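You operate a simulated robot arm through the tools that you are given. There is no shell and no other tool.

Carry out the task below with a simulated two-armed robot. There is one attempt and no reset: what you move stays moved.

TASK
Pick up the hand sponge with one hand, pass it to the other hand and put it on the drain grid. Fetch the flow slip from the steel table top and set it on the lower shelf of the limiter table. Press the red thermometer key to switch it off. Press the yellow meter on key to switch it on. Press the grey vibration meter key to switch it off. Press the blue vibration meter key to switch it on. Push the drawer marked seals shut. Take the red sign on the lower middle shelf of the tall fittings rack and put it away on the grey side table top. Fetch the blue sign and set it in the grey parts tray. Lift the wipes box lid open. The order is free. Set down upright: hand sponge, red sign, blue sign.

The check looks at the end state, three seconds after you hand in, the way a careful person would. Anything else that was tipped, shoved, dropped, spilled or broken makes it a failure. A push-on lid holds only when it is set on centred and level and pressed home; a screw cap is set on level and turned clockwise until tight.

THE ROBOT
Two 6-joint arms with two-finger grippers on one trunk, on a base that moves. Base frame: it is fixed to the floor where the robot stands at the start and does not move with it; the origin is under the middle of the robot, x ahead of it, y to its left, z up. Units: m, rad, N and s.
The left shoulder is at the start at [0.06, 0.143, 0.6], the right one opposite. With the tool pointing down near the work surface each hand reaches from about 0.22 to 0.7 m from the robot's upright axis, wherever it stands, measured 20 degrees to its own side. Places, roughly: blue sign [1.5, -4.75, 0.75]; blue vibration meter key [-3.9, -0.5, 0.8]; drain grid (22x22 cm) [-0.78, 2.4, 0.76]; drawer marked SEALS [-4.4, -1.4, 0.7]; flow slip [-1, 2.25, 0.75]; grey parts tray (30x20x4 cm) [0.1, -5.8, 0.3]; grey side table top [1.7, -4.6, 0.8]; grey vibration meter key [-1.9, -0.7, 0.9]; hand sponge (15x8x13 cm) [-0.7, 2.5, 0.3]; lower shelf of the limiter table [2.2, 3.2, 0.3]; red sign [0, -6, 0.75]; red thermometer key [-2.1, -0.4, 0.9]; wipes box lid [1.9, -3.9, 1]; yellow meter on key [-1.9, -0.6, 0.9]. Payload 2.45 kg a hand.
The tool frame of a hand sits at the grasp point between the pads (the TCP): z along the fingers, y along the line on which they close. The tips reach 0.026 m beyond it. The gripper opens to 0.096 m; its body begins 0.069 m behind the TCP.
Orientation is that of the tool frame in the base frame, as a unit quaternion [x, y, z, w]. With the fingers straight down and closing along the base's y, the tool's x points along the base's -x, its y along +y and its z along -z.

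THE INTERFACE
- The arms move only by the tool jog_arm. It takes "left_targets", "right_targets" or both (then of equal length, played together; a hand with none holds still); each is a list of rows, each a list of 7 numbers: the opening in per cent of the stroke, from 0 (shut) to 100 (fully open), then the shift along the base's x, y, z in m, then the turn, a rotation vector about the base's x, y, z in rad. In form: [[fingers, tx, ty, tz, wx, wy, wz], ...]. A call has 1 to 20 rows; each row shifts and turns the commanded pose from where the row before left it. Rows are played at 5 a second. More than 0.05 m and 0.15 rad between two rows, or a gripper value outside its range, and nothing of the call is played. A pose out of reach is approached as far as the arm can. The call stops where the force on the tool passes 40 N (or 10 N more than at its start, if that is more) or the arm is blocked; 0.2 s more then pass. The fingers move at their own pace (about 0.0799 m/s each) and stop on an object; they squeeze with about 44 N. The grip force told is the motor's: it shows also when the fingers shut on nothing. Time passes only in rows, and 0.2 s behind the last, so rows that do not move let the fingers close. The reply holds the time, the measured pose of the TCP, the force on the tool along the base axes, the opening and the grip force, in the units named above and with some noise, with the torque about the TCP (base axes, N m) and any sound that the robot's microphone picked up, and new pictures: "views" is both (left out), scene, wrist or none (wrist: the cameras of the hands that moved).
- Cameras (640 x 400 px; columns grow to the right, rows downward): "scene" is now at [0.1277, 0.0118, 1.2135]; the picture's right is [0.17, -0.99, -0.00], its down [-0.65, -0.11, -0.75] and it looks along [0.74, 0.12, -0.66] (base axes); focal length 254 px, centre (320, 200). "left" rides on the left gripper at [0.082, -0.003, -0.098] in its tool frame; the picture's right is [0.04, 1.00, 0.00], its down [-0.73, 0.03, -0.68] and it looks along [-0.68, 0.03, 0.73] (tool axes); focal length 256 px, centre (320, 200). "right" rides on the right gripper at [0.082, 0.003, -0.098] in its tool frame; the picture's right is [-0.04, 1.00, 0.00], its down [-0.73, -0.03, -0.68] and it looks along [-0.68, -0.03, 0.73] (tool axes); focal length 256 px, centre (320, 200). There is no depth. A picture from a camera that has moved, and an enlarged one, comes with that camera's place and axes in the base frame and with its lens. The place of the scene camera against the robot may be out by one fixed shift of up to 0.018 m in any direction.
- move_column(by): slides the trunk up (or, below 0, down) by that many m; the arms and the scene camera ride with it, the base frame stays. It gives what a move gives, with no picture.
- steer(legs): drives the robot by 1 to 6 legs, each [ahead, turn to the left] in m and rad, along the robot's own axes; the way and the turn of a leg run together, so that a leg with both is an arc; at most 1.5 m and 3.142 rad a leg. The arms and the cameras ride along, it lands a little off, and it stops where it bumps. It gives what a move gives, and a new picture of the scene camera.
- head_to(pan, tilt): turns the head with the scene camera to pan (to the left, within 1.501 rad either way) and tilt (down, from -0.506 to 1.204), counted from straight ahead of the robot. It gives what a move gives, and a new picture of the scene camera.
- inspect(camera, box): a new picture of the part [left, top, right, bottom] of that camera's present view, enlarged. No time passes.
- close_job(): hands the job in; it is judged then, once.

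Places have to be worked out from the pictures, the camera data and where the tool is seen. Open the grippers and draw the arms clear of the work before you hand the job in, unless the task says otherwise.

The tools are called after "Request:" by a JSON object that holds its "name" and its "arguments". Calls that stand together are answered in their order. jog_arm: Moves the arms, as the interface text tells. Its arguments: {"type":"object","properties":{"left_targets":{"type":"array"},"right_targets":{"type":"array"},"views":{"type":"string","enum":["both","scene","wrist","none"]}},"required":[]} The other tools are called the same way: move_column (by) moves the trunk up or down; steer (legs) drives the base; head_to (pan, tilt) turns the head that bears the scene camera; inspect (camera, box) takes an enlarged picture of a part of a camera's view; close_job () hands the job in.

At the start:

```text
time: 0.0
left_eef_pos: [0.5782, 0.2198, 0.571]
left_orientation: [0.001, 1.0, 0.001, 0.0]
left_force: [0.3, -0.2, 0.5]
left_ft_torque: [0.02, -0.01, 0.01]
left_opening: 0.0959
left_gripper_force: 0.0
right_eef_pos: [0.415, -0.1423, 0.5502]
right_orientation: [0.0, 1.0, 0.0, 0.0]
right_force: [0.3, -0.6, -1.2]
right_ft_torque: [0.0, 0.03, 0.0]
right_opening: 0.096
right_gripper_force: 0.0
trunk travel left (down, up): [-0.225, 0.365]
robot x, y, heading: [-0.0017, -0.0026, -0.002]
head pan, tilt (commanded): [0.168, 0.724]
```

scene: 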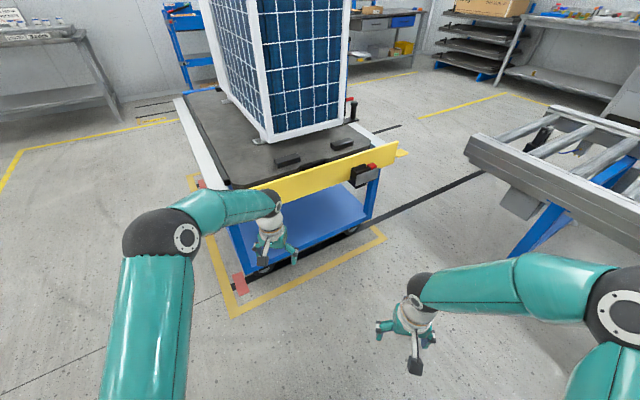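
right: 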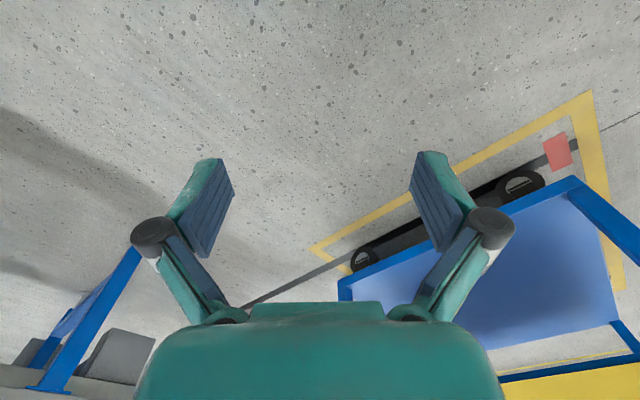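
left: 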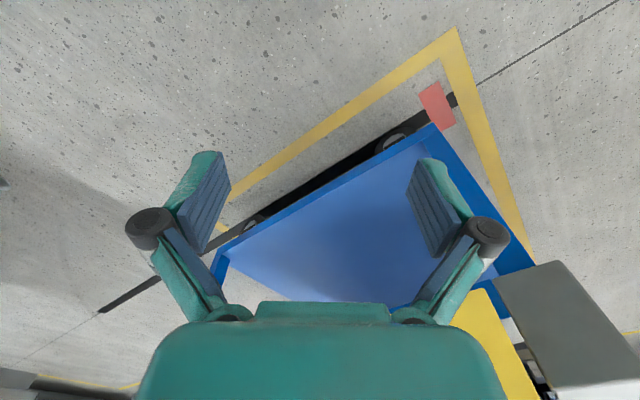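

The first picture shows a cart right ahead and a conveyor to the right. I'll turn the head to survey the room before driving.

Request:
{"name": "head_to", "arguments": {"pan": 1.5, "tilt": 0.3}}

Request:
{"name": "head_to", "arguments": {"pan": 0.7, "tilt": 0.3}}

Request:
{"name": "head_to", "arguments": {"pan": -0.6, "tilt": 0.3}}

Request:
{"name": "head_to", "arguments": {"pan": -1.5, "tilt": 0.3}}

```text
time: 1.5
left_eef_pos: [0.5785, 0.2197, 0.5715]
left_orientation: [0.001, 1.0, 0.0, 0.0]
left_force: [0.1, -0.3, 0.1]
left_ft_torque: [0.01, 0.02, -0.03]
left_opening: 0.0959
left_gripper_force: 0.0
right_eef_pos: [0.4152, -0.1428, 0.5491]
right_orientation: [0.001, 1.0, 0.0, -0.001]
right_force: [-0.2, 0.5, 0.8]
right_ft_torque: [0.0, -0.03, -0.03]
right_opening: 0.0959
right_gripper_force: 0.1
trunk travel left (down, up): [-0.225, 0.365]
robot x, y, heading: [-0.0016, -0.0006, -0.003]
head pan, tilt (commanded): [1.499, 0.3]
camera scene: at [0.0516, 0.0909, 1.2517], right [1.0, -0.07, 0.0], down [-0.02, -0.3, -0.96], along [0.07, 0.95, -0.3], focal length 254 px, centre (320, 200)
```

scene: 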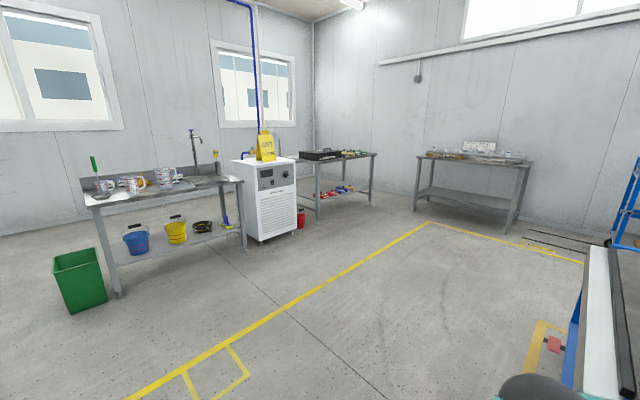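

```text
time: 2.6
left_eef_pos: [0.5797, 0.2207, 0.5729]
left_orientation: [0.001, 1.0, 0.001, 0.0]
left_force: [0.5, 0.6, 0.8]
left_ft_torque: [-0.03, -0.03, -0.01]
left_opening: 0.0957
left_gripper_force: 0.0
right_eef_pos: [0.4146, -0.1437, 0.5504]
right_orientation: [0.001, 1.0, 0.0, -0.001]
right_force: [-0.4, -0.5, -0.8]
right_ft_torque: [0.02, 0.02, 0.02]
right_opening: 0.096
right_gripper_force: 0.1
trunk travel left (down, up): [-0.225, 0.365]
robot x, y, heading: [-0.0017, -0.0007, -0.001]
head pan, tilt (commanded): [0.7, 0.3]
camera scene: at [0.1163, 0.058, 1.2517], right [0.64, -0.76, 0.0], down [-0.23, -0.19, -0.96], along [0.73, 0.62, -0.3], focal length 254 px, centre (320, 200)
```

scene: 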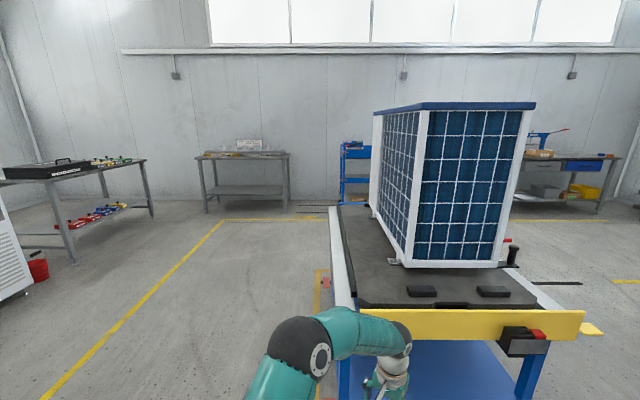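

```text
time: 4.1
left_eef_pos: [0.579, 0.2208, 0.5728]
left_orientation: [0.001, 1.0, 0.0, 0.0]
left_force: [0.2, -0.3, -0.6]
left_ft_torque: [0.02, -0.02, 0.03]
left_opening: 0.0962
left_gripper_force: 0.1
right_eef_pos: [0.4163, -0.1433, 0.5491]
right_orientation: [0.0, 1.0, 0.0, 0.0]
right_force: [-0.4, -0.2, 0.1]
right_ft_torque: [0.0, -0.03, -0.04]
right_opening: 0.0961
right_gripper_force: 0.1
trunk travel left (down, up): [-0.225, 0.365]
robot x, y, heading: [-0.001, -0.0019, 0.002]
head pan, tilt (commanded): [-0.6, 0.3]
camera scene: at [0.122, -0.0549, 1.2517], right [-0.56, -0.83, 0.0], down [-0.24, 0.17, -0.96], along [0.79, -0.54, -0.3], focal length 254 px, centre (320, 200)
```

scene: 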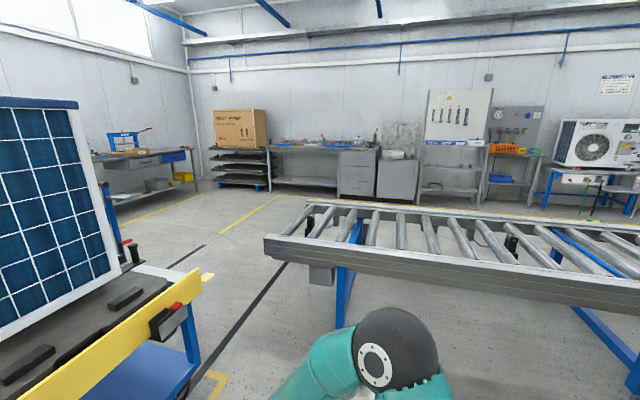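

```text
time: 5.3
left_eef_pos: [0.5785, 0.2212, 0.5716]
left_orientation: [0.001, 1.0, 0.0, 0.0]
left_force: [-0.4, 0.3, 0.5]
left_ft_torque: [0.01, -0.02, 0.0]
left_opening: 0.0961
left_gripper_force: 0.0
right_eef_pos: [0.4149, -0.1431, 0.5501]
right_orientation: [0.001, 1.0, 0.0, 0.0]
right_force: [0.4, 0.5, -0.1]
right_ft_torque: [-0.01, -0.02, -0.01]
right_opening: 0.0959
right_gripper_force: 0.1
trunk travel left (down, up): [-0.225, 0.365]
robot x, y, heading: [-0.0017, 0.0011, 0.001]
head pan, tilt (commanded): [-1.499, 0.3]
camera scene: at [0.0517, -0.0953, 1.2517], right [-1.0, -0.07, 0.0], down [-0.02, 0.29, -0.96], along [0.07, -0.95, -0.3], focal length 254 px, centre (320, 200)
```

scene: 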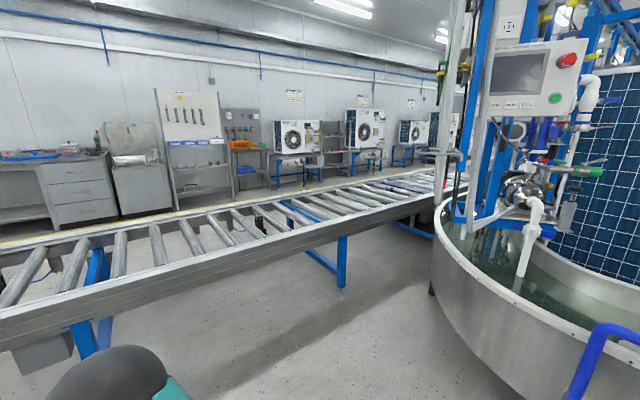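

I've seen the front, left (sink table with hand sponge, etc.) and right. I'll pull the left hand in for clearance, then turn to see what's behind.

Request:
{"name": "jog_arm", "arguments": {"left_targets": [[100, -0.05, 0, 0, 0, 0, 0], [100, -0.05, 0, 0, 0, 0, 0], [100, -0.05, 0, 0, 0, 0, 0], [100, -0.03, 0, 0, 0, 0, 0]], "views": "none"}}

Request:
{"name": "head_to", "arguments": {"pan": 0, "tilt": 0.35}}

Request:
{"name": "steer", "arguments": {"legs": [[0, 1.57]]}}

Request:
{"name": "steer", "arguments": {"legs": [[0, 1.0]]}}

Request:
{"name": "steer", "arguments": {"legs": [[0, 1.0]]}}

```text
time: 6.3
left_eef_pos: [0.3978, 0.22, 0.5721]
left_orientation: [0.001, 1.0, -0.001, 0.0]
left_force: [-0.2, -0.8, 0.0]
left_ft_torque: [0.02, 0.01, -0.02]
left_opening: 0.0959
left_gripper_force: 0.0
right_eef_pos: [0.4144, -0.1426, 0.5504]
right_orientation: [0.002, 1.0, 0.0, 0.0]
right_force: [-0.1, -0.4, 0.0]
right_ft_torque: [0.0, 0.02, 0.02]
right_opening: 0.0959
right_gripper_force: 0.0
trunk travel left (down, up): [-0.225, 0.365]
robot x, y, heading: [0.001, -0.0029, 0.002]
head pan, tilt (commanded): [-1.499, 0.3]
```

```text
time: 7.9
left_eef_pos: [0.3995, 0.2201, 0.5717]
left_orientation: [0.001, 1.0, 0.0, 0.0]
left_force: [0.3, 0.1, 0.6]
left_ft_torque: [-0.05, 0.0, 0.02]
left_opening: 0.0961
left_gripper_force: 0.1
right_eef_pos: [0.4149, -0.142, 0.5512]
right_orientation: [0.001, 1.0, 0.0, 0.001]
right_force: [0.6, -1.0, -0.3]
right_ft_torque: [0.0, 0.01, 0.03]
right_opening: 0.0961
right_gripper_force: 0.0
trunk travel left (down, up): [-0.225, 0.365]
robot x, y, heading: [-0.0036, -0.0025, -0.001]
head pan, tilt (commanded): [0.0, 0.351]
camera scene: at [0.1378, -0.0023, 1.247], right [0.0, -1.0, 0.0], down [-0.34, 0.0, -0.94], along [0.94, 0.0, -0.34], focal length 254 px, centre (320, 200)
```

scene: 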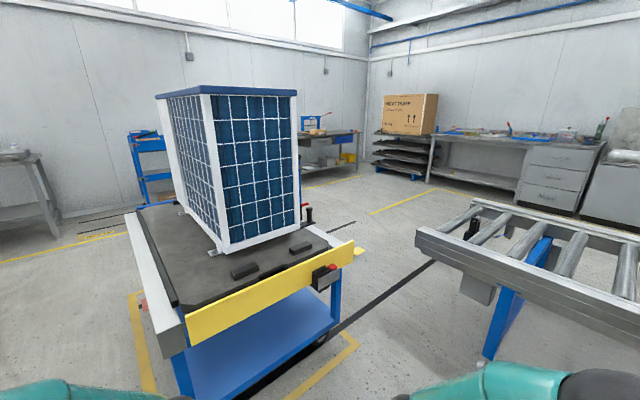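

```text
time: 11.0
left_eef_pos: [0.0345, 0.4518, 0.5721]
left_orientation: [-0.475, 0.88, 0.0, -0.001]
left_force: [0.5, -0.2, 0.2]
left_ft_torque: [0.03, 0.03, 0.02]
left_opening: 0.0959
left_gripper_force: 0.1
right_eef_pos: [0.3478, 0.2656, 0.5515]
right_orientation: [-0.476, 0.88, 0.0, 0.001]
right_force: [1.0, -1.1, 0.2]
right_ft_torque: [0.0, 0.01, 0.01]
right_opening: 0.0959
right_gripper_force: 0.1
trunk travel left (down, up): [-0.225, 0.365]
robot x, y, heading: [0.0337, -0.0284, 0.994]
head pan, tilt (commanded): [0.0, 0.351]
stopped in leg 1: the robot was blocked; the commanded pose is now the measured one
camera scene: at [0.1035, 0.0986, 1.247], right [0.84, -0.55, 0.0], down [-0.19, -0.29, -0.94], along [0.51, 0.79, -0.34], focal length 254 px, centre (320, 200)
```

scene: 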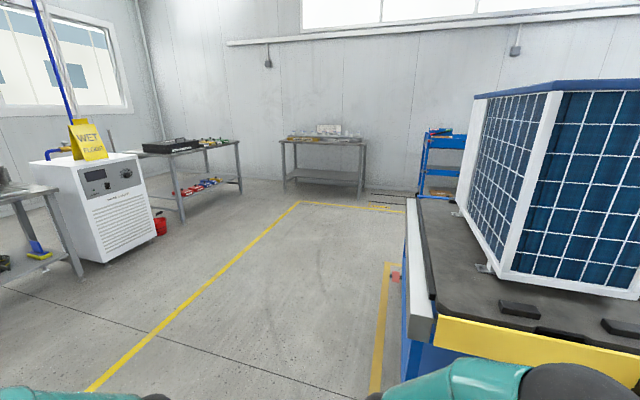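

```text
time: 14.1
left_eef_pos: [-0.3574, 0.2546, 0.5733]
left_orientation: [0.825, -0.565, -0.001, 0.001]
left_force: [-0.1, -1.0, 0.0]
left_ft_torque: [0.03, 0.07, -0.01]
left_opening: 0.0959
left_gripper_force: 0.1
right_eef_pos: [-0.0224, 0.4017, 0.552]
right_orientation: [0.825, -0.565, 0.001, 0.0]
right_force: [0.0, 0.3, 0.0]
right_ft_torque: [0.02, 0.02, 0.02]
right_opening: 0.0961
right_gripper_force: 0.0
trunk travel left (down, up): [-0.225, 0.365]
robot x, y, heading: [0.0688, -0.0099, 1.954]
head pan, tilt (commanded): [0.0, 0.351]
stopped in leg 1: the robot was blocked; the commanded pose is now the measured one
camera scene: at [-0.0021, 0.1298, 1.247], right [0.93, 0.37, 0.0], down [0.13, -0.32, -0.94], along [-0.35, 0.87, -0.34], focal length 254 px, centre (320, 200)
```

scene: 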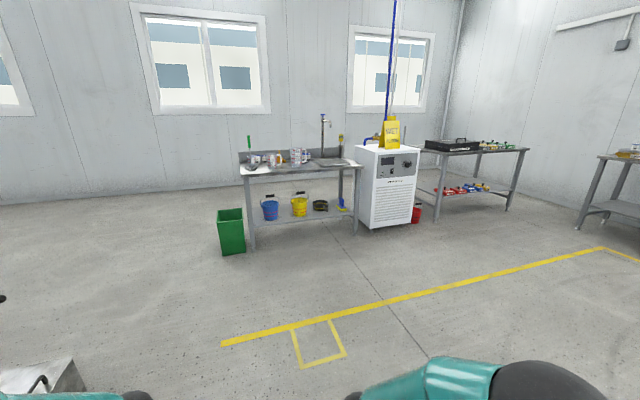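

```text
time: 17.1
left_eef_pos: [-0.3983, -0.1922, 0.5753]
left_orientation: [0.99, -0.14, 0.0, 0.001]
left_force: [-0.7, 0.5, -0.8]
left_ft_torque: [0.0, 0.03, 0.01]
left_opening: 0.0959
left_gripper_force: 0.0
right_eef_pos: [-0.314, 0.1622, 0.5534]
right_orientation: [0.991, -0.137, 0.0, 0.0]
right_force: [0.9, 0.0, 0.2]
right_ft_torque: [-0.04, 0.0, 0.03]
right_opening: 0.0958
right_gripper_force: 0.0
trunk travel left (down, up): [-0.225, 0.365]
robot x, y, heading: [0.0782, 0.0312, 2.886]
head pan, tilt (commanded): [0.0, 0.351]
stopped in leg 1: the robot was blocked; the commanded pose is now the measured one
camera scene: at [-0.0818, 0.0626, 1.247], right [0.25, 0.97, 0.0], down [0.33, -0.09, -0.94], along [-0.91, 0.24, -0.34], focal length 254 px, centre (320, 200)
```

scene: 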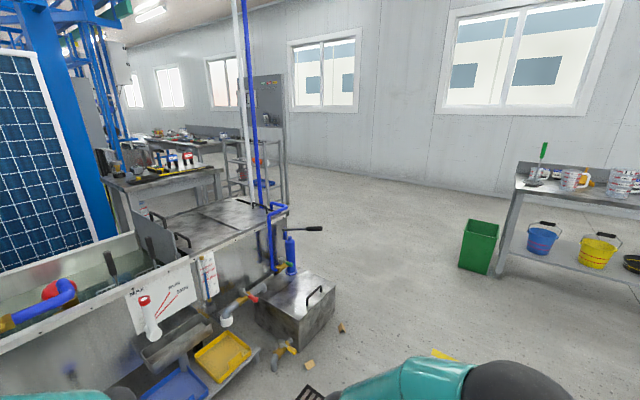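

The turns each reported a block though the robot kept turning; I'll look down and to the sides to see whether anything touches the base.

Request:
{"name": "head_to", "arguments": {"pan": 1.5, "tilt": 0.9}}

Request:
{"name": "head_to", "arguments": {"pan": -1.5, "tilt": 0.9}}

Request:
{"name": "head_to", "arguments": {"pan": 0, "tilt": 1.2}}

Request:
{"name": "head_to", "arguments": {"pan": 0.9, "tilt": 0.4}}

```text
time: 18.7
left_eef_pos: [-0.3978, -0.1911, 0.5753]
left_orientation: [0.99, -0.139, 0.0, 0.0]
left_force: [-0.5, 1.4, 0.4]
left_ft_torque: [-0.03, 0.01, 0.0]
left_opening: 0.096
left_gripper_force: 0.1
right_eef_pos: [-0.3134, 0.163, 0.5527]
right_orientation: [0.991, -0.137, 0.0, -0.001]
right_force: [0.5, -0.2, 0.1]
right_ft_torque: [-0.04, -0.02, -0.02]
right_opening: 0.0959
right_gripper_force: 0.1
trunk travel left (down, up): [-0.225, 0.365]
robot x, y, heading: [0.081, 0.0245, 2.893]
head pan, tilt (commanded): [1.499, 0.901]
camera scene: at [-0.016, -0.0328, 1.1995], right [-0.95, 0.32, 0.0], down [0.25, 0.74, -0.62], along [-0.2, -0.59, -0.78], focal length 254 px, centre (320, 200)
```

scene: 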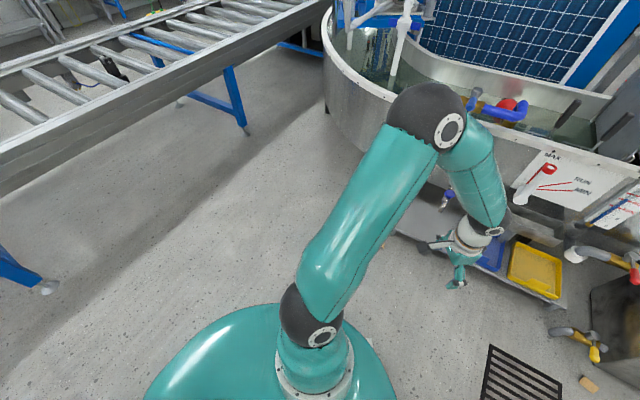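

```text
time: 21.3
left_eef_pos: [-0.3973, -0.1918, 0.5758]
left_orientation: [0.99, -0.139, 0.0, 0.0]
left_force: [0.3, -0.1, -0.1]
left_ft_torque: [0.04, 0.0, 0.01]
left_opening: 0.0957
left_gripper_force: 0.0
right_eef_pos: [-0.3132, 0.1636, 0.5522]
right_orientation: [0.991, -0.137, 0.0, 0.001]
right_force: [-0.6, 0.2, 0.6]
right_ft_torque: [-0.01, -0.03, -0.01]
right_opening: 0.0959
right_gripper_force: 0.0
trunk travel left (down, up): [-0.225, 0.365]
robot x, y, heading: [0.0796, 0.0241, 2.888]
head pan, tilt (commanded): [-1.499, 0.901]
camera scene: at [0.0218, 0.113, 1.1995], right [0.98, -0.18, 0.0], down [-0.14, -0.77, -0.62], along [0.11, 0.61, -0.78], focal length 254 px, centre (320, 200)
```

scene: 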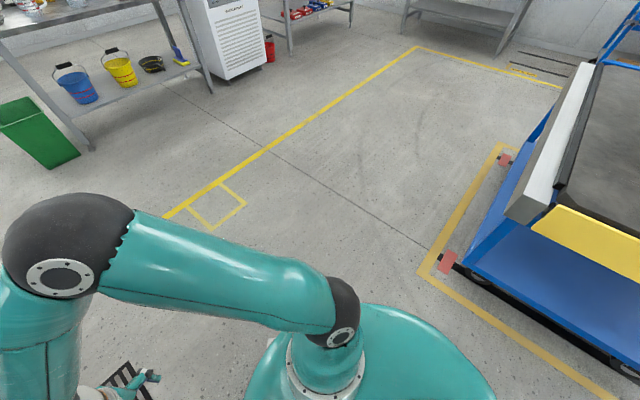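

```text
time: 22.9
left_eef_pos: [-0.3979, -0.1914, 0.575]
left_orientation: [0.99, -0.14, 0.0, 0.0]
left_force: [0.5, -1.1, -0.3]
left_ft_torque: [0.0, -0.02, 0.0]
left_opening: 0.0959
left_gripper_force: 0.1
right_eef_pos: [-0.3136, 0.1619, 0.5521]
right_orientation: [0.991, -0.137, 0.0, 0.0]
right_force: [-0.1, -0.2, 0.0]
right_ft_torque: [0.0, 0.0, 0.01]
right_opening: 0.0961
right_gripper_force: 0.1
trunk travel left (down, up): [-0.225, 0.365]
robot x, y, heading: [0.0835, 0.0235, 2.884]
head pan, tilt (commanded): [0.0, 1.201]
camera scene: at [-0.046, 0.0528, 1.1796], right [0.25, 0.97, 0.0], down [0.9, -0.23, -0.36], along [-0.35, 0.09, -0.93], focal length 254 px, centre (320, 200)
```

scene: 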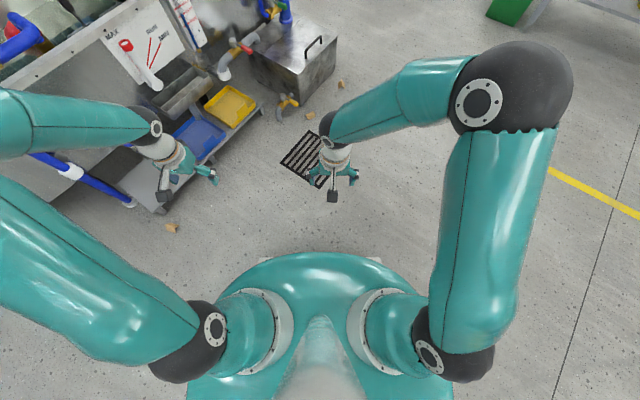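

```text
time: 24.1
left_eef_pos: [-0.3978, -0.1911, 0.5749]
left_orientation: [0.99, -0.139, -0.001, 0.0]
left_force: [-0.1, -0.1, 0.0]
left_ft_torque: [0.0, -0.01, -0.02]
left_opening: 0.0959
left_gripper_force: 0.0
right_eef_pos: [-0.3131, 0.1627, 0.5533]
right_orientation: [0.99, -0.138, 0.0, 0.001]
right_force: [0.6, 0.4, -0.4]
right_ft_torque: [-0.01, 0.0, -0.02]
right_opening: 0.096
right_gripper_force: 0.0
trunk travel left (down, up): [-0.225, 0.365]
robot x, y, heading: [0.0846, 0.0247, 2.89]
head pan, tilt (commanded): [0.901, 0.4]
camera scene: at [-0.0658, -0.017, 1.2424], right [-0.6, 0.8, 0.0], down [0.31, 0.23, -0.92], along [-0.73, -0.55, -0.39], focal length 254 px, centre (320, 200)
```

scene: 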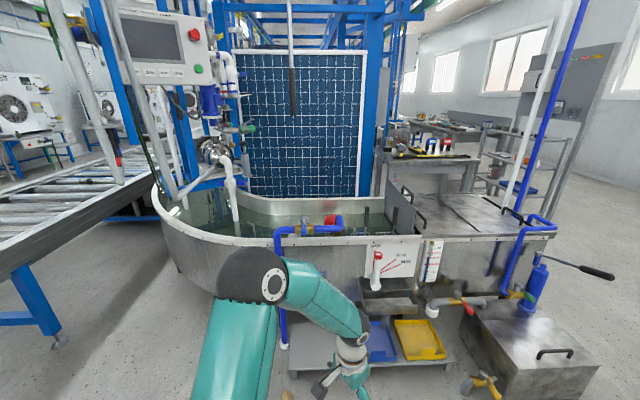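

Nothing visibly touches the base; the floor around is clear. I'll turn toward the sink table (heading ≈2.03) and see whether the turn runs freely.

Request:
{"name": "head_to", "arguments": {"pan": 0, "tilt": 0.4}}

Request:
{"name": "steer", "arguments": {"legs": [[0, -0.86]]}}

```text
time: 25.3
left_eef_pos: [-0.3983, -0.1903, 0.5745]
left_orientation: [0.99, -0.139, 0.0, 0.0]
left_force: [0.4, 0.9, -0.1]
left_ft_torque: [-0.01, 0.0, -0.02]
left_opening: 0.0959
left_gripper_force: 0.1
right_eef_pos: [-0.3134, 0.162, 0.5532]
right_orientation: [0.991, -0.137, 0.0, 0.0]
right_force: [0.1, -0.2, -0.4]
right_ft_torque: [0.01, 0.01, -0.02]
right_opening: 0.0959
right_gripper_force: 0.1
trunk travel left (down, up): [-0.225, 0.365]
robot x, y, heading: [0.08, 0.0285, 2.891]
head pan, tilt (commanded): [0.0, 0.4]
camera scene: at [-0.0816, 0.0619, 1.2424], right [0.25, 0.97, 0.0], down [0.38, -0.1, -0.92], along [-0.89, 0.23, -0.39], focal length 254 px, centre (320, 200)
```

scene: 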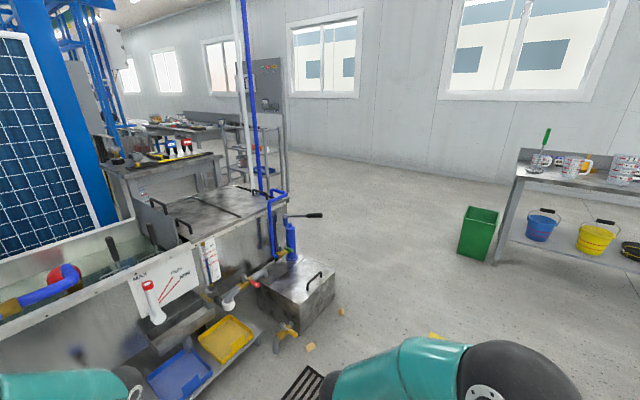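

```text
time: 28.5
left_eef_pos: [-0.3928, 0.2427, 0.5752]
left_orientation: [0.842, -0.539, 0.0, 0.0]
left_force: [0.2, -0.5, -0.9]
left_ft_torque: [0.04, -0.03, 0.01]
left_opening: 0.0962
left_gripper_force: 0.1
right_eef_pos: [-0.0706, 0.4119, 0.5533]
right_orientation: [0.844, -0.537, 0.0, -0.001]
right_force: [0.0, -0.9, 0.3]
right_ft_torque: [-0.02, -0.02, 0.04]
right_opening: 0.0959
right_gripper_force: 0.1
trunk travel left (down, up): [-0.225, 0.365]
robot x, y, heading: [0.0527, 0.0069, 2.036]
head pan, tilt (commanded): [0.0, 0.4]
stopped in leg 1: the robot was blocked; the commanded pose is now the measured one
camera scene: at [-0.0346, 0.1389, 1.2424], right [0.89, 0.45, 0.0], down [0.18, -0.35, -0.92], along [-0.42, 0.82, -0.39], focal length 254 px, centre (320, 200)
```

scene: 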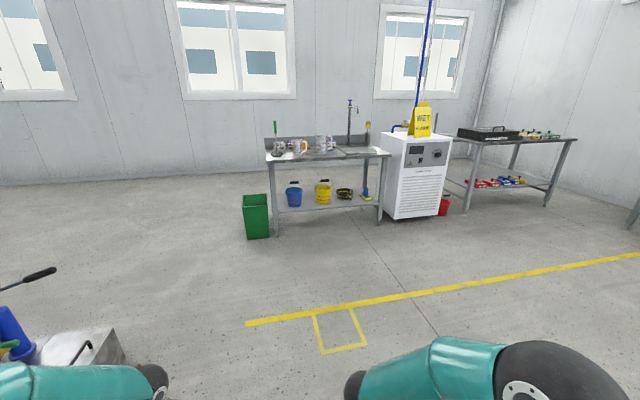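

The turn completed in practice (2.036). The sponge looks to be the yellow/blue item at the right end of the sink table's lower shelf. I'll drive about 1 m closer.

Request:
{"name": "steer", "arguments": {"legs": [[1.1, 0]]}}

Request:
{"name": "inspect", "arguments": {"camera": "scene", "box": [160, 100, 480, 300]}}

```text
time: 34.2
left_eef_pos: [-0.9014, 1.213, 0.5757]
left_orientation: [0.847, -0.532, 0.0, 0.0]
left_force: [0.0, -0.4, -0.4]
left_ft_torque: [-0.03, 0.01, -0.02]
left_opening: 0.0959
left_gripper_force: 0.1
right_eef_pos: [-0.581, 1.3861, 0.5534]
right_orientation: [0.848, -0.53, 0.0, 0.001]
right_force: [0.9, 0.4, -0.1]
right_ft_torque: [-0.02, -0.01, 0.05]
right_opening: 0.0961
right_gripper_force: 0.1
trunk travel left (down, up): [-0.225, 0.365]
robot x, y, heading: [-0.4562, 0.9808, 2.055]
head pan, tilt (commanded): [0.0, 0.4]
camera scene: at [-0.5412, 1.1152, 1.2424], right [0.88, 0.47, 0.0], down [0.18, -0.34, -0.92], along [-0.43, 0.81, -0.39], focal length 254 px, centre (320, 200)
```

scene: 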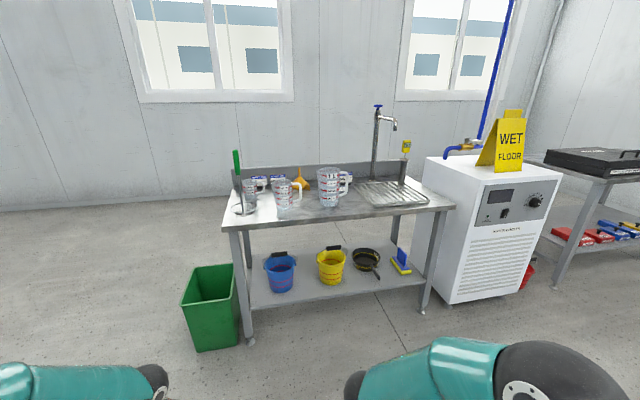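

```text
2.00 times, centred on (320, 200) of scene
camera zoom: at [-0.5412, 1.1152, 1.2424], right [0.88, 0.47, 0.0], down [0.18, -0.34, -0.92], along [-0.43, 0.81, -0.39], focal length 508 px, centre (320, 200)
```

zoom: 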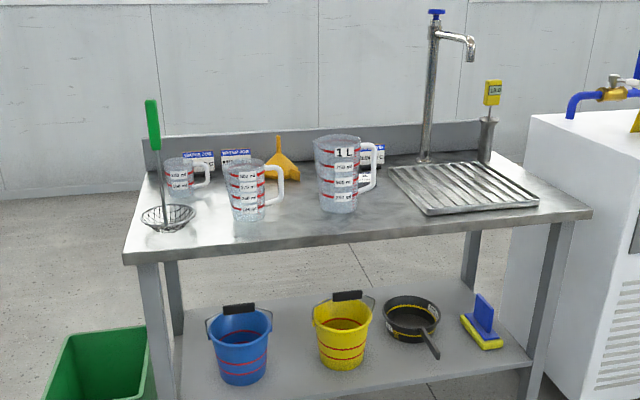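

The table is rotated about 41° to my frame (front edge runs from ≈(-1.29,1.70) to ≈(-0.49,2.40)); the sponge stands near the right end with its blue handle plate pointing into the shelf. I'll drive to a stand-off point facing the table squarely (heading ≈2.29).

Request:
{"name": "steer", "arguments": {"legs": [[0, -0.42], [0, -0.42], [0.71, 0], [0, 0.53], [0, 0.53]]}}

```text
time: 44.3
left_eef_pos: [-0.682, 1.8014, 0.578]
left_orientation: [0.89, -0.457, 0.0, 0.001]
left_force: [0.7, -0.2, 0.4]
left_ft_torque: [0.02, 0.02, -0.01]
left_opening: 0.0961
left_gripper_force: 0.0
right_eef_pos: [-0.3973, 2.0276, 0.5553]
right_orientation: [0.89, -0.455, 0.0, 0.0]
right_force: [1.0, 0.7, 0.0]
right_ft_torque: [0.0, 0.04, 0.0]
right_opening: 0.0961
right_gripper_force: 0.0
trunk travel left (down, up): [-0.225, 0.365]
robot x, y, heading: [-0.1725, 1.676, 2.241]
head pan, tilt (commanded): [0.0, 0.4]
stopped in leg 5: the robot was blocked; the commanded pose is now the measured one
camera scene: at [-0.2803, 1.7926, 1.2424], right [0.78, 0.62, 0.0], down [0.24, -0.31, -0.92], along [-0.57, 0.72, -0.39], focal length 254 px, centre (320, 200)
```

scene: 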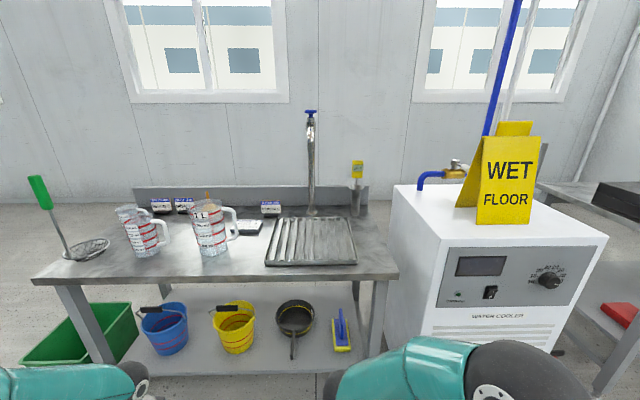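

Now I face the table nearly squarely. I'll zoom in on the table top and the sponge.

Request:
{"name": "inspect", "arguments": {"camera": "scene", "box": [180, 170, 380, 295]}}

Request:
{"name": "inspect", "arguments": {"camera": "scene", "box": [260, 280, 400, 370]}}

```text
3.20 times, centred on (280, 232) of scene
camera zoom: at [-0.2803, 1.7926, 1.2424], right [0.78, 0.62, 0.0], down [0.24, -0.31, -0.92], along [-0.57, 0.72, -0.39], focal length 813 px, centre (448, 96)
```

zoom: 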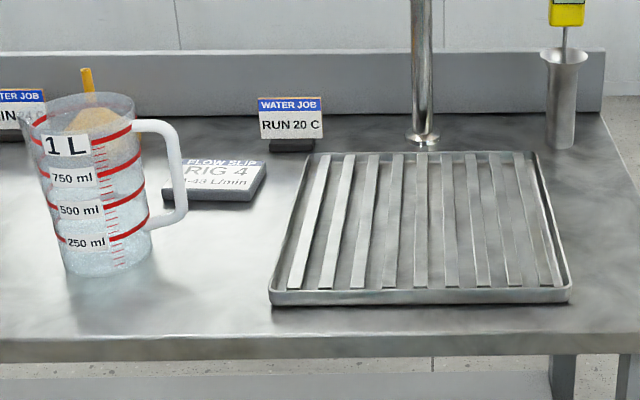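

```text
4.44 times, centred on (330, 325) of scene
camera zoom: at [-0.2803, 1.7926, 1.2424], right [0.78, 0.62, 0.0], down [0.24, -0.31, -0.92], along [-0.57, 0.72, -0.39], focal length 1130 px, centre (276, -356)
```

zoom: 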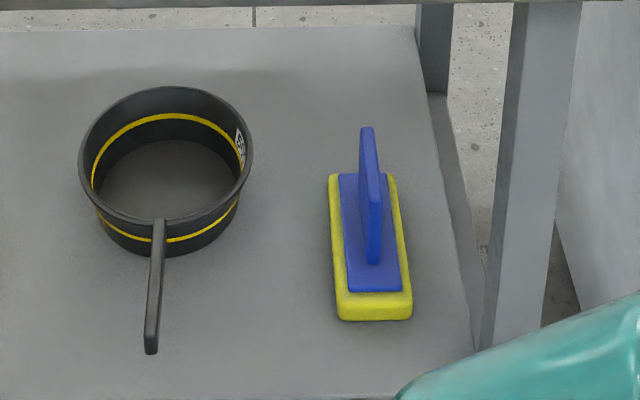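

The sponge's handle plate is aligned with heading ≈2.25; flow slip is the small card block beside the 1 L jug. I'll pull the left hand back, and pitch the right hand up to point ~30° below horizontal toward the table while still in free space.

Request:
{"name": "jog_arm", "arguments": {"right_targets": [[100, 0, 0, 0, 0, 0, 0.055], [100, 0, 0, 0, 0.1164, 0.0939, 0], [100, 0, 0, 0, 0.1164, 0.0939, 0], [100, 0, 0, 0, 0.1164, 0.0939, 0], [100, 0, 0, 0, 0.1164, 0.0939, 0], [100, 0, 0, 0, 0.1164, 0.0939, 0], [100, 0, 0, 0, 0.1164, 0.0939, 0], [100, 0, 0, 0, 0.1164, 0.0939, 0]], "left_targets": [[100, 0.019, -0.023, 0, 0, 0, 0], [100, 0.019, -0.023, 0, 0, 0, 0], [100, 0.019, -0.023, 0, 0, 0, 0], [100, 0.019, -0.023, 0, 0, 0, 0], [100, 0, 0, 0, 0, 0, 0], [100, 0, 0, 0, 0, 0, 0], [100, 0, 0, 0, 0, 0, 0], [100, 0, 0, 0, 0, 0, 0]], "views": "both"}}

```text
time: 46.1
left_eef_pos: [-0.6054, 1.7072, 0.5769]
left_orientation: [0.89, -0.457, 0.0, -0.001]
left_force: [0.0, 0.1, 0.6]
left_ft_torque: [0.03, 0.02, 0.0]
left_opening: 0.0959
left_gripper_force: 0.1
right_eef_pos: [-0.4073, 2.0433, 0.5665]
right_orientation: [0.783, -0.371, -0.449, -0.216]
right_force: [-0.1, -0.1, -0.5]
right_ft_torque: [0.01, 0.01, -0.01]
right_opening: 0.0959
right_gripper_force: 0.1
right hand out of reach, approached as far as the arm can: row 8
trunk travel left (down, up): [-0.225, 0.365]
robot x, y, heading: [-0.1689, 1.6764, 2.239]
head pan, tilt (commanded): [0.0, 0.4]
camera scene: at [-0.2807, 1.7923, 1.2425], right [0.78, 0.62, 0.0], down [0.24, -0.31, -0.92], along [-0.57, 0.72, -0.39], focal length 254 px, centre (320, 200)
camera right: at [-0.3291, 1.9432, 0.5427], right [-0.79, -0.62, 0.03], down [0.16, -0.15, 0.98], along [-0.6, 0.77, 0.22], focal length 256 px, centre (320, 200)
camera left: at [-0.5555, 1.642, 0.6756], right [-0.79, -0.62, 0.0], down [-0.45, 0.58, 0.68], along [-0.42, 0.54, -0.73], focal length 256 px, centre (320, 200)
```

scene: 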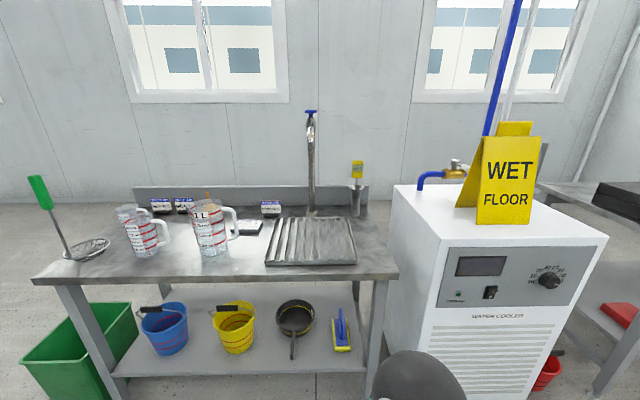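
right: 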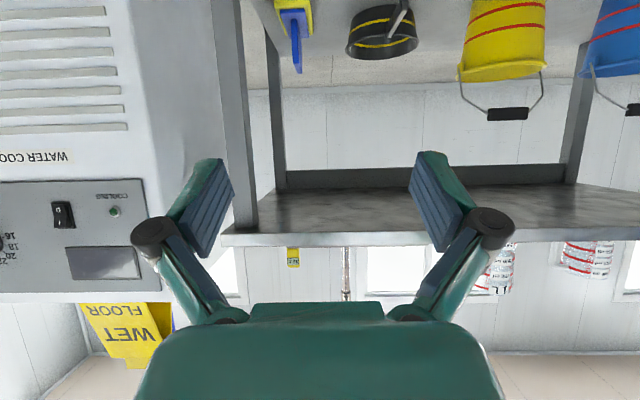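
left: 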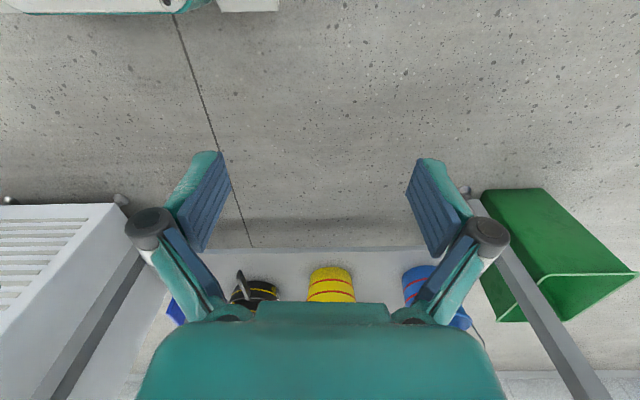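

The right hand is now pitched to point ~30° below horizontal at heading 2.25. I'll lower the trunk fully so the arm can reach under the table top.

Request:
{"name": "move_column", "arguments": {"by": -0.225}}

Request:
{"name": "head_to", "arguments": {"pan": 0, "tilt": 0.6}}

```text
time: 48.5
left_eef_pos: [-0.6062, 1.7072, 0.3527]
left_orientation: [0.89, -0.456, 0.0, 0.0]
left_force: [0.0, 0.5, -0.9]
left_ft_torque: [0.03, 0.02, 0.01]
left_opening: 0.0963
left_gripper_force: 0.1
right_eef_pos: [-0.4069, 2.044, 0.341]
right_orientation: [0.784, -0.371, -0.449, -0.216]
right_force: [-0.3, 0.4, 0.7]
right_ft_torque: [0.02, 0.02, -0.01]
right_opening: 0.0962
right_gripper_force: 0.0
trunk travel left (down, up): [0.0, 0.59]
robot x, y, heading: [-0.1713, 1.676, 2.242]
head pan, tilt (commanded): [0.0, 0.4]
```

```text
time: 49.2
left_eef_pos: [-0.6055, 1.7062, 0.3528]
left_orientation: [0.89, -0.456, 0.0, 0.001]
left_force: [-0.1, 0.1, 0.8]
left_ft_torque: [0.0, -0.03, -0.05]
left_opening: 0.0959
left_gripper_force: 0.1
right_eef_pos: [-0.4075, 2.0431, 0.3405]
right_orientation: [0.784, -0.371, -0.449, -0.216]
right_force: [1.0, 0.5, -0.3]
right_ft_torque: [0.02, 0.01, -0.01]
right_opening: 0.0958
right_gripper_force: 0.1
trunk travel left (down, up): [0.0, 0.59]
robot x, y, heading: [-0.1688, 1.6774, 2.242]
head pan, tilt (commanded): [0.0, 0.6]
camera scene: at [-0.278, 1.7889, 0.9993], right [0.78, 0.62, 0.0], down [0.35, -0.44, -0.83], along [-0.51, 0.65, -0.56], focal length 254 px, centre (320, 200)
```

scene: 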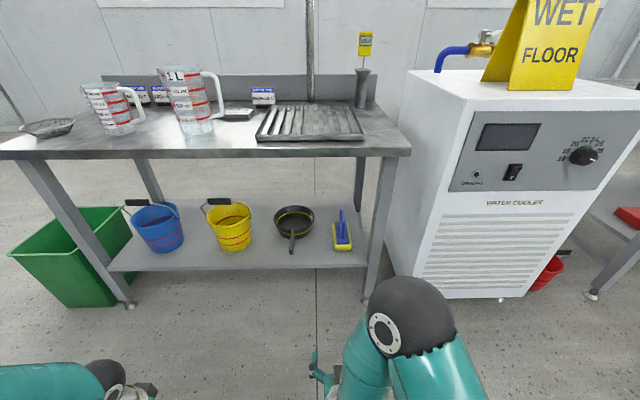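

I'll zoom on the sponge from this lower viewpoint to triangulate its height.

Request:
{"name": "inspect", "arguments": {"camera": "scene", "box": [300, 180, 420, 255]}}

Request:
{"name": "inspect", "arguments": {"camera": "scene", "box": [180, 60, 420, 210]}}

```text
5.33 times, centred on (360, 218) of scene
camera zoom: at [-0.278, 1.7889, 0.9993], right [0.78, 0.62, 0.0], down [0.35, -0.44, -0.83], along [-0.51, 0.65, -0.56], focal length 1356 px, centre (107, 107)
```

zoom: 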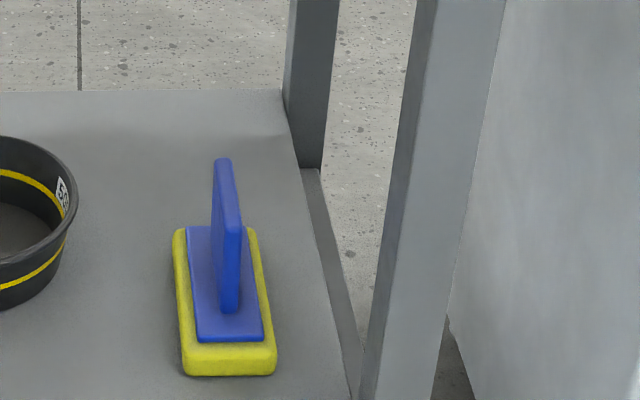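

```text
2.67 times, centred on (300, 135) of scene
camera zoom: at [-0.278, 1.7889, 0.9993], right [0.78, 0.62, 0.0], down [0.35, -0.44, -0.83], along [-0.51, 0.65, -0.56], focal length 678 px, centre (373, 373)
```

zoom: 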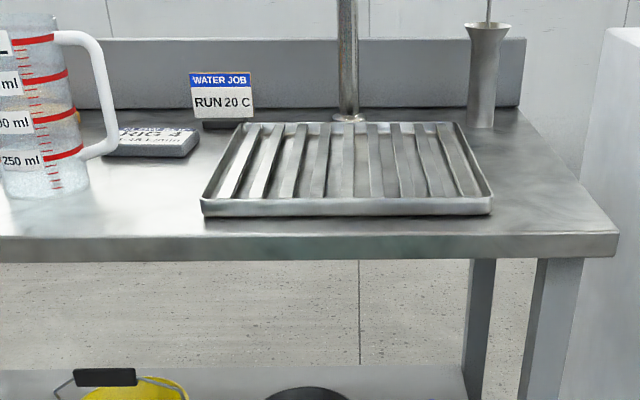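

I'll zoom on the right hand in the scene view to calibrate the scene camera against the known TCP.

Request:
{"name": "inspect", "arguments": {"camera": "scene", "box": [260, 300, 420, 400]}}

Request:
{"name": "inspect", "arguments": {"camera": "right", "box": [0, 0, 640, 400]}}

```text
4.00 times, centred on (340, 350) of scene
camera zoom: at [-0.278, 1.7889, 0.9993], right [0.78, 0.62, 0.0], down [0.35, -0.44, -0.83], along [-0.51, 0.65, -0.56], focal length 1017 px, centre (240, -400)
```

zoom: 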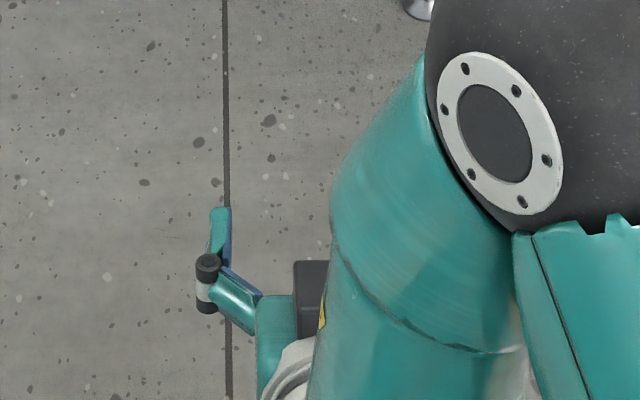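

```text
1.00 times, centred on (320, 200) of right (not enlarged: the box is as wide or as high as the picture)
camera zoom: at [-0.329, 1.9434, 0.3178], right [-0.79, -0.61, 0.03], down [0.16, -0.15, 0.98], along [-0.6, 0.77, 0.22], focal length 256 px, centre (320, 200)
```

zoom: 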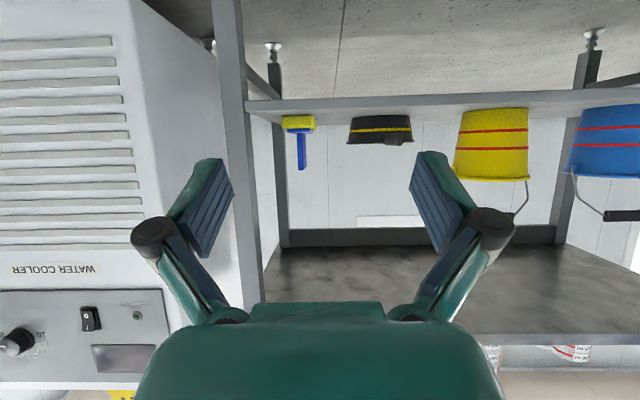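

Wrist view: the sponge's shelf is at z≈0.265 and the handle is ~5 cm to the right of the right hand's line, ~0.46 m ahead. I'll drive 0.33 m straight ahead.

Request:
{"name": "steer", "arguments": {"legs": [[0.33, 0]]}}

Request:
{"name": "inspect", "arguments": {"camera": "right", "box": [0, 0, 640, 400]}}

```text
time: 51.4
left_eef_pos: [-0.8125, 1.966, 0.3509]
left_orientation: [0.89, -0.455, 0.0, 0.0]
left_force: [0.8, 0.4, -0.2]
left_ft_torque: [-0.01, 0.0, -0.01]
left_opening: 0.0963
left_gripper_force: 0.1
right_eef_pos: [-0.6135, 2.3041, 0.3402]
right_orientation: [0.784, -0.369, -0.45, -0.215]
right_force: [-0.4, -0.5, -1.1]
right_ft_torque: [-0.01, 0.0, 0.0]
right_opening: 0.0958
right_gripper_force: 0.1
trunk travel left (down, up): [0.0, 0.59]
robot x, y, heading: [-0.3776, 1.9365, 2.24]
head pan, tilt (commanded): [0.0, 0.6]
camera scene: at [-0.4847, 2.0492, 0.9992], right [0.78, 0.62, 0.0], down [0.35, -0.44, -0.82], along [-0.51, 0.65, -0.57], focal length 254 px, centre (320, 200)
```

scene: 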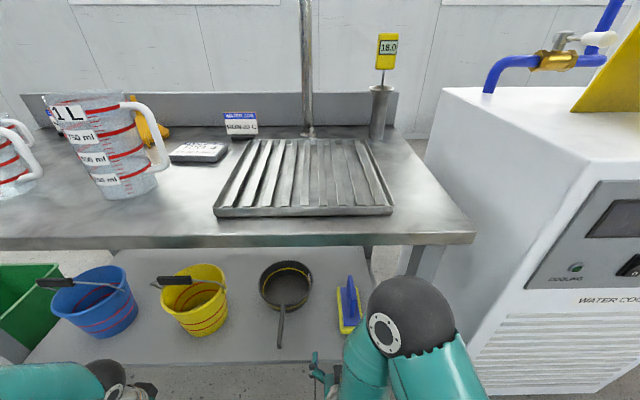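

```text
1.00 times, centred on (320, 200) of right (not enlarged: the box is as wide or as high as the picture)
camera zoom: at [-0.5361, 2.2036, 0.3178], right [-0.79, -0.62, 0.03], down [0.16, -0.15, 0.98], along [-0.6, 0.77, 0.22], focal length 256 px, centre (320, 200)
```

zoom: 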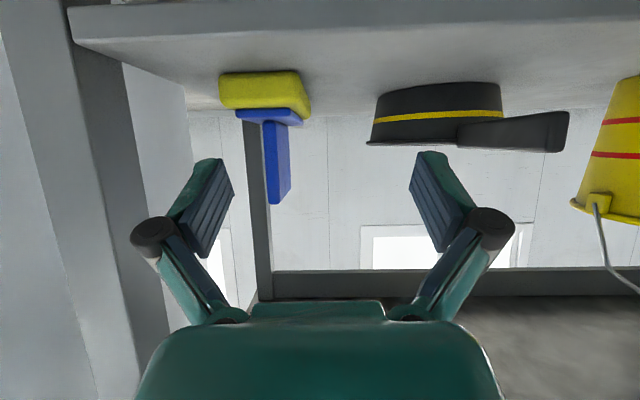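

The handle lies ~15 cm ahead and ~5 cm right of the right TCP, but the elbow is close to the table edge. I'll back off 8 cm so the arm works more extended with the elbow clear.

Request:
{"name": "steer", "arguments": {"legs": [[-0.08, 0]]}}

Request:
{"name": "jog_arm", "arguments": {"right_targets": [[45, 0.039, 0.031, -0.004, 0, 0, 0], [45, -0.02, 0.025, -0.003, 0, 0, 0], [45, -0.0315, 0.0388, 0, 0, 0, 0]], "views": "both"}}

```text
time: 52.5
left_eef_pos: [-0.7616, 1.9035, 0.3518]
left_orientation: [0.89, -0.456, 0.0, 0.001]
left_force: [-0.3, 0.3, 0.5]
left_ft_torque: [-0.04, 0.03, -0.01]
left_opening: 0.0961
left_gripper_force: 0.0
right_eef_pos: [-0.5638, 2.2423, 0.3415]
right_orientation: [0.783, -0.371, -0.45, -0.217]
right_force: [-0.1, 0.4, 1.4]
right_ft_torque: [-0.02, 0.01, 0.01]
right_opening: 0.0959
right_gripper_force: 0.1
trunk travel left (down, up): [0.0, 0.59]
robot x, y, heading: [-0.3283, 1.8739, 2.239]
head pan, tilt (commanded): [0.0, 0.6]
camera scene: at [-0.4348, 1.9866, 0.9992], right [0.78, 0.62, 0.0], down [0.35, -0.44, -0.82], along [-0.51, 0.65, -0.57], focal length 254 px, centre (320, 200)
```

scene: 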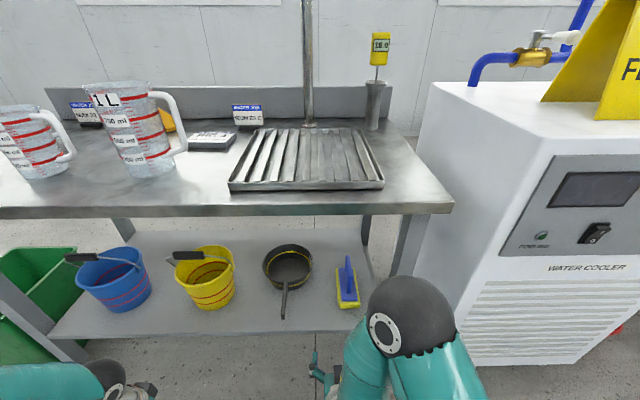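

```text
time: 53.3
left_eef_pos: [-0.7618, 1.9035, 0.3534]
left_orientation: [0.891, -0.455, -0.001, 0.0]
left_force: [0.0, 0.4, -0.2]
left_ft_torque: [0.03, -0.01, -0.01]
left_opening: 0.096
left_gripper_force: 0.2
right_eef_pos: [-0.5991, 2.3459, 0.3269]
right_orientation: [0.783, -0.37, -0.45, -0.217]
right_force: [-0.8, -0.1, -0.1]
right_ft_torque: [-0.01, -0.03, 0.0]
right_opening: 0.0433
right_gripper_force: 0.0
right hand out of reach, approached as far as the arm can: row 1
trunk travel left (down, up): [0.0, 0.59]
robot x, y, heading: [-0.3232, 1.8709, 2.241]
head pan, tilt (commanded): [0.0, 0.6]
camera scene: at [-0.4347, 1.9864, 0.9992], right [0.78, 0.62, 0.0], down [0.35, -0.44, -0.82], along [-0.51, 0.65, -0.57], focal length 254 px, centre (320, 200)
camera right: at [-0.5207, 2.2451, 0.3039], right [-0.79, -0.62, 0.03], down [0.16, -0.16, 0.98], along [-0.6, 0.77, 0.22], focal length 256 px, centre (320, 200)
```

scene: 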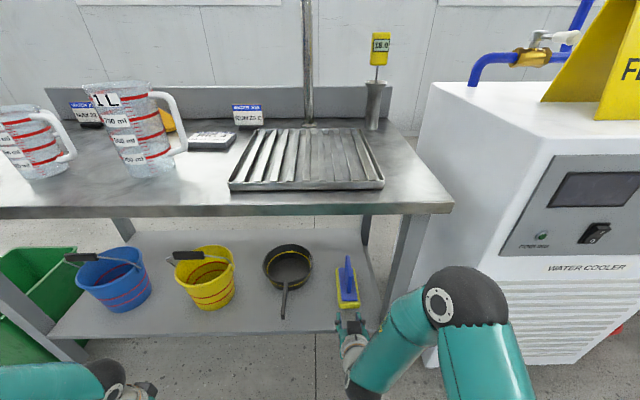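
right: 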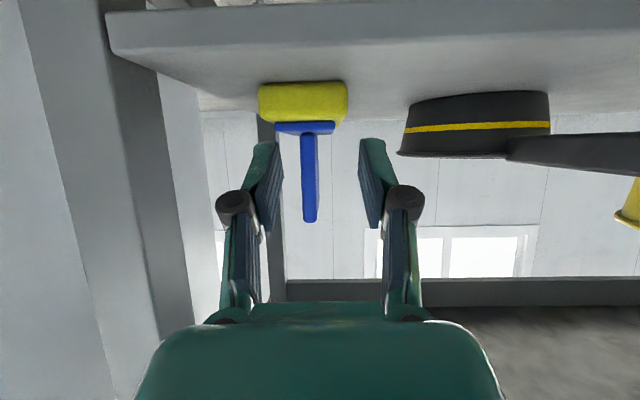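

The handle is now about 13.5 cm ahead and almost centred (≈8 mm right), z ≈0.30–0.39. I'll advance most of the way with the gripper half open, then check.

Request:
{"name": "jog_arm", "arguments": {"right_targets": [[45, -0.0217, 0.03, 0.001, 0, 0, 0], [45, -0.0217, 0.03, 0.001, 0, 0, 0], [45, -0.0217, 0.03, 0.001, 0, 0, 0]], "views": "both"}}

```text
time: 54.1
left_eef_pos: [-0.7622, 1.9037, 0.3528]
left_orientation: [0.89, -0.455, -0.001, 0.0]
left_force: [0.1, 0.2, 0.0]
left_ft_torque: [-0.01, 0.0, 0.01]
left_opening: 0.096
left_gripper_force: 0.2
right_eef_pos: [-0.6635, 2.4318, 0.3293]
right_orientation: [0.784, -0.37, -0.449, -0.216]
right_force: [0.4, -0.4, 0.1]
right_ft_torque: [-0.02, 0.01, 0.01]
right_opening: 0.0433
right_gripper_force: 0.1
trunk travel left (down, up): [0.0, 0.59]
robot x, y, heading: [-0.3294, 1.8736, 2.243]
head pan, tilt (commanded): [0.0, 0.6]
camera scene: at [-0.4348, 1.9866, 0.9992], right [0.78, 0.62, 0.0], down [0.35, -0.44, -0.82], along [-0.51, 0.65, -0.57], focal length 254 px, centre (320, 200)
camera right: at [-0.5858, 2.3322, 0.3066], right [-0.79, -0.62, 0.03], down [0.16, -0.15, 0.98], along [-0.6, 0.77, 0.22], focal length 256 px, centre (320, 200)
```

scene: 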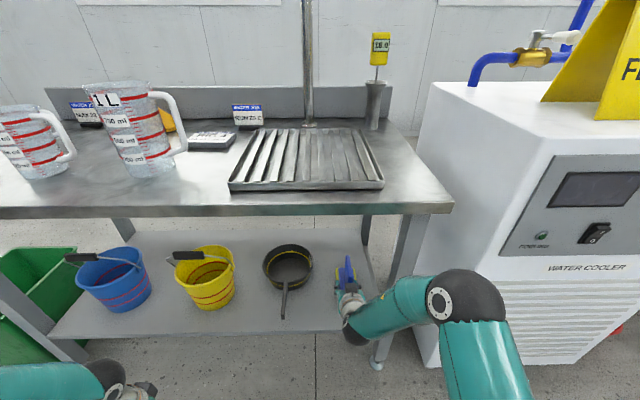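
right: 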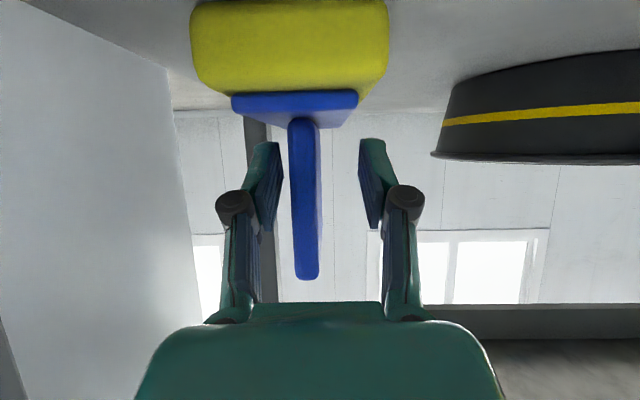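

The handle is now between/near the fingers. I'll zoom the scene camera to see how deep the fingers are relative to the handle.

Request:
{"name": "inspect", "arguments": {"camera": "scene", "box": [300, 240, 420, 315]}}

```text
5.33 times, centred on (360, 278) of scene
camera zoom: at [-0.4348, 1.9866, 0.9992], right [0.78, 0.62, 0.0], down [0.35, -0.44, -0.82], along [-0.51, 0.65, -0.57], focal length 1356 px, centre (107, -213)
```

zoom: 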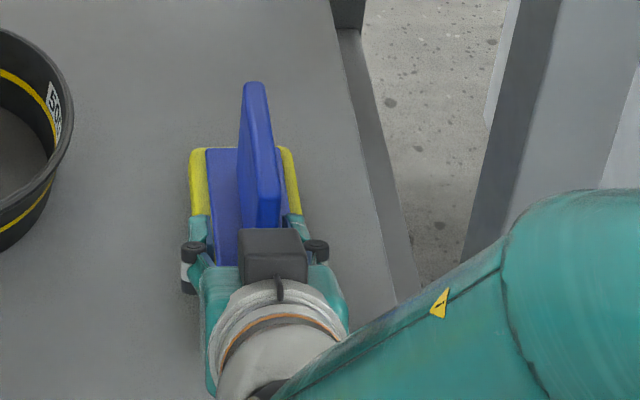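

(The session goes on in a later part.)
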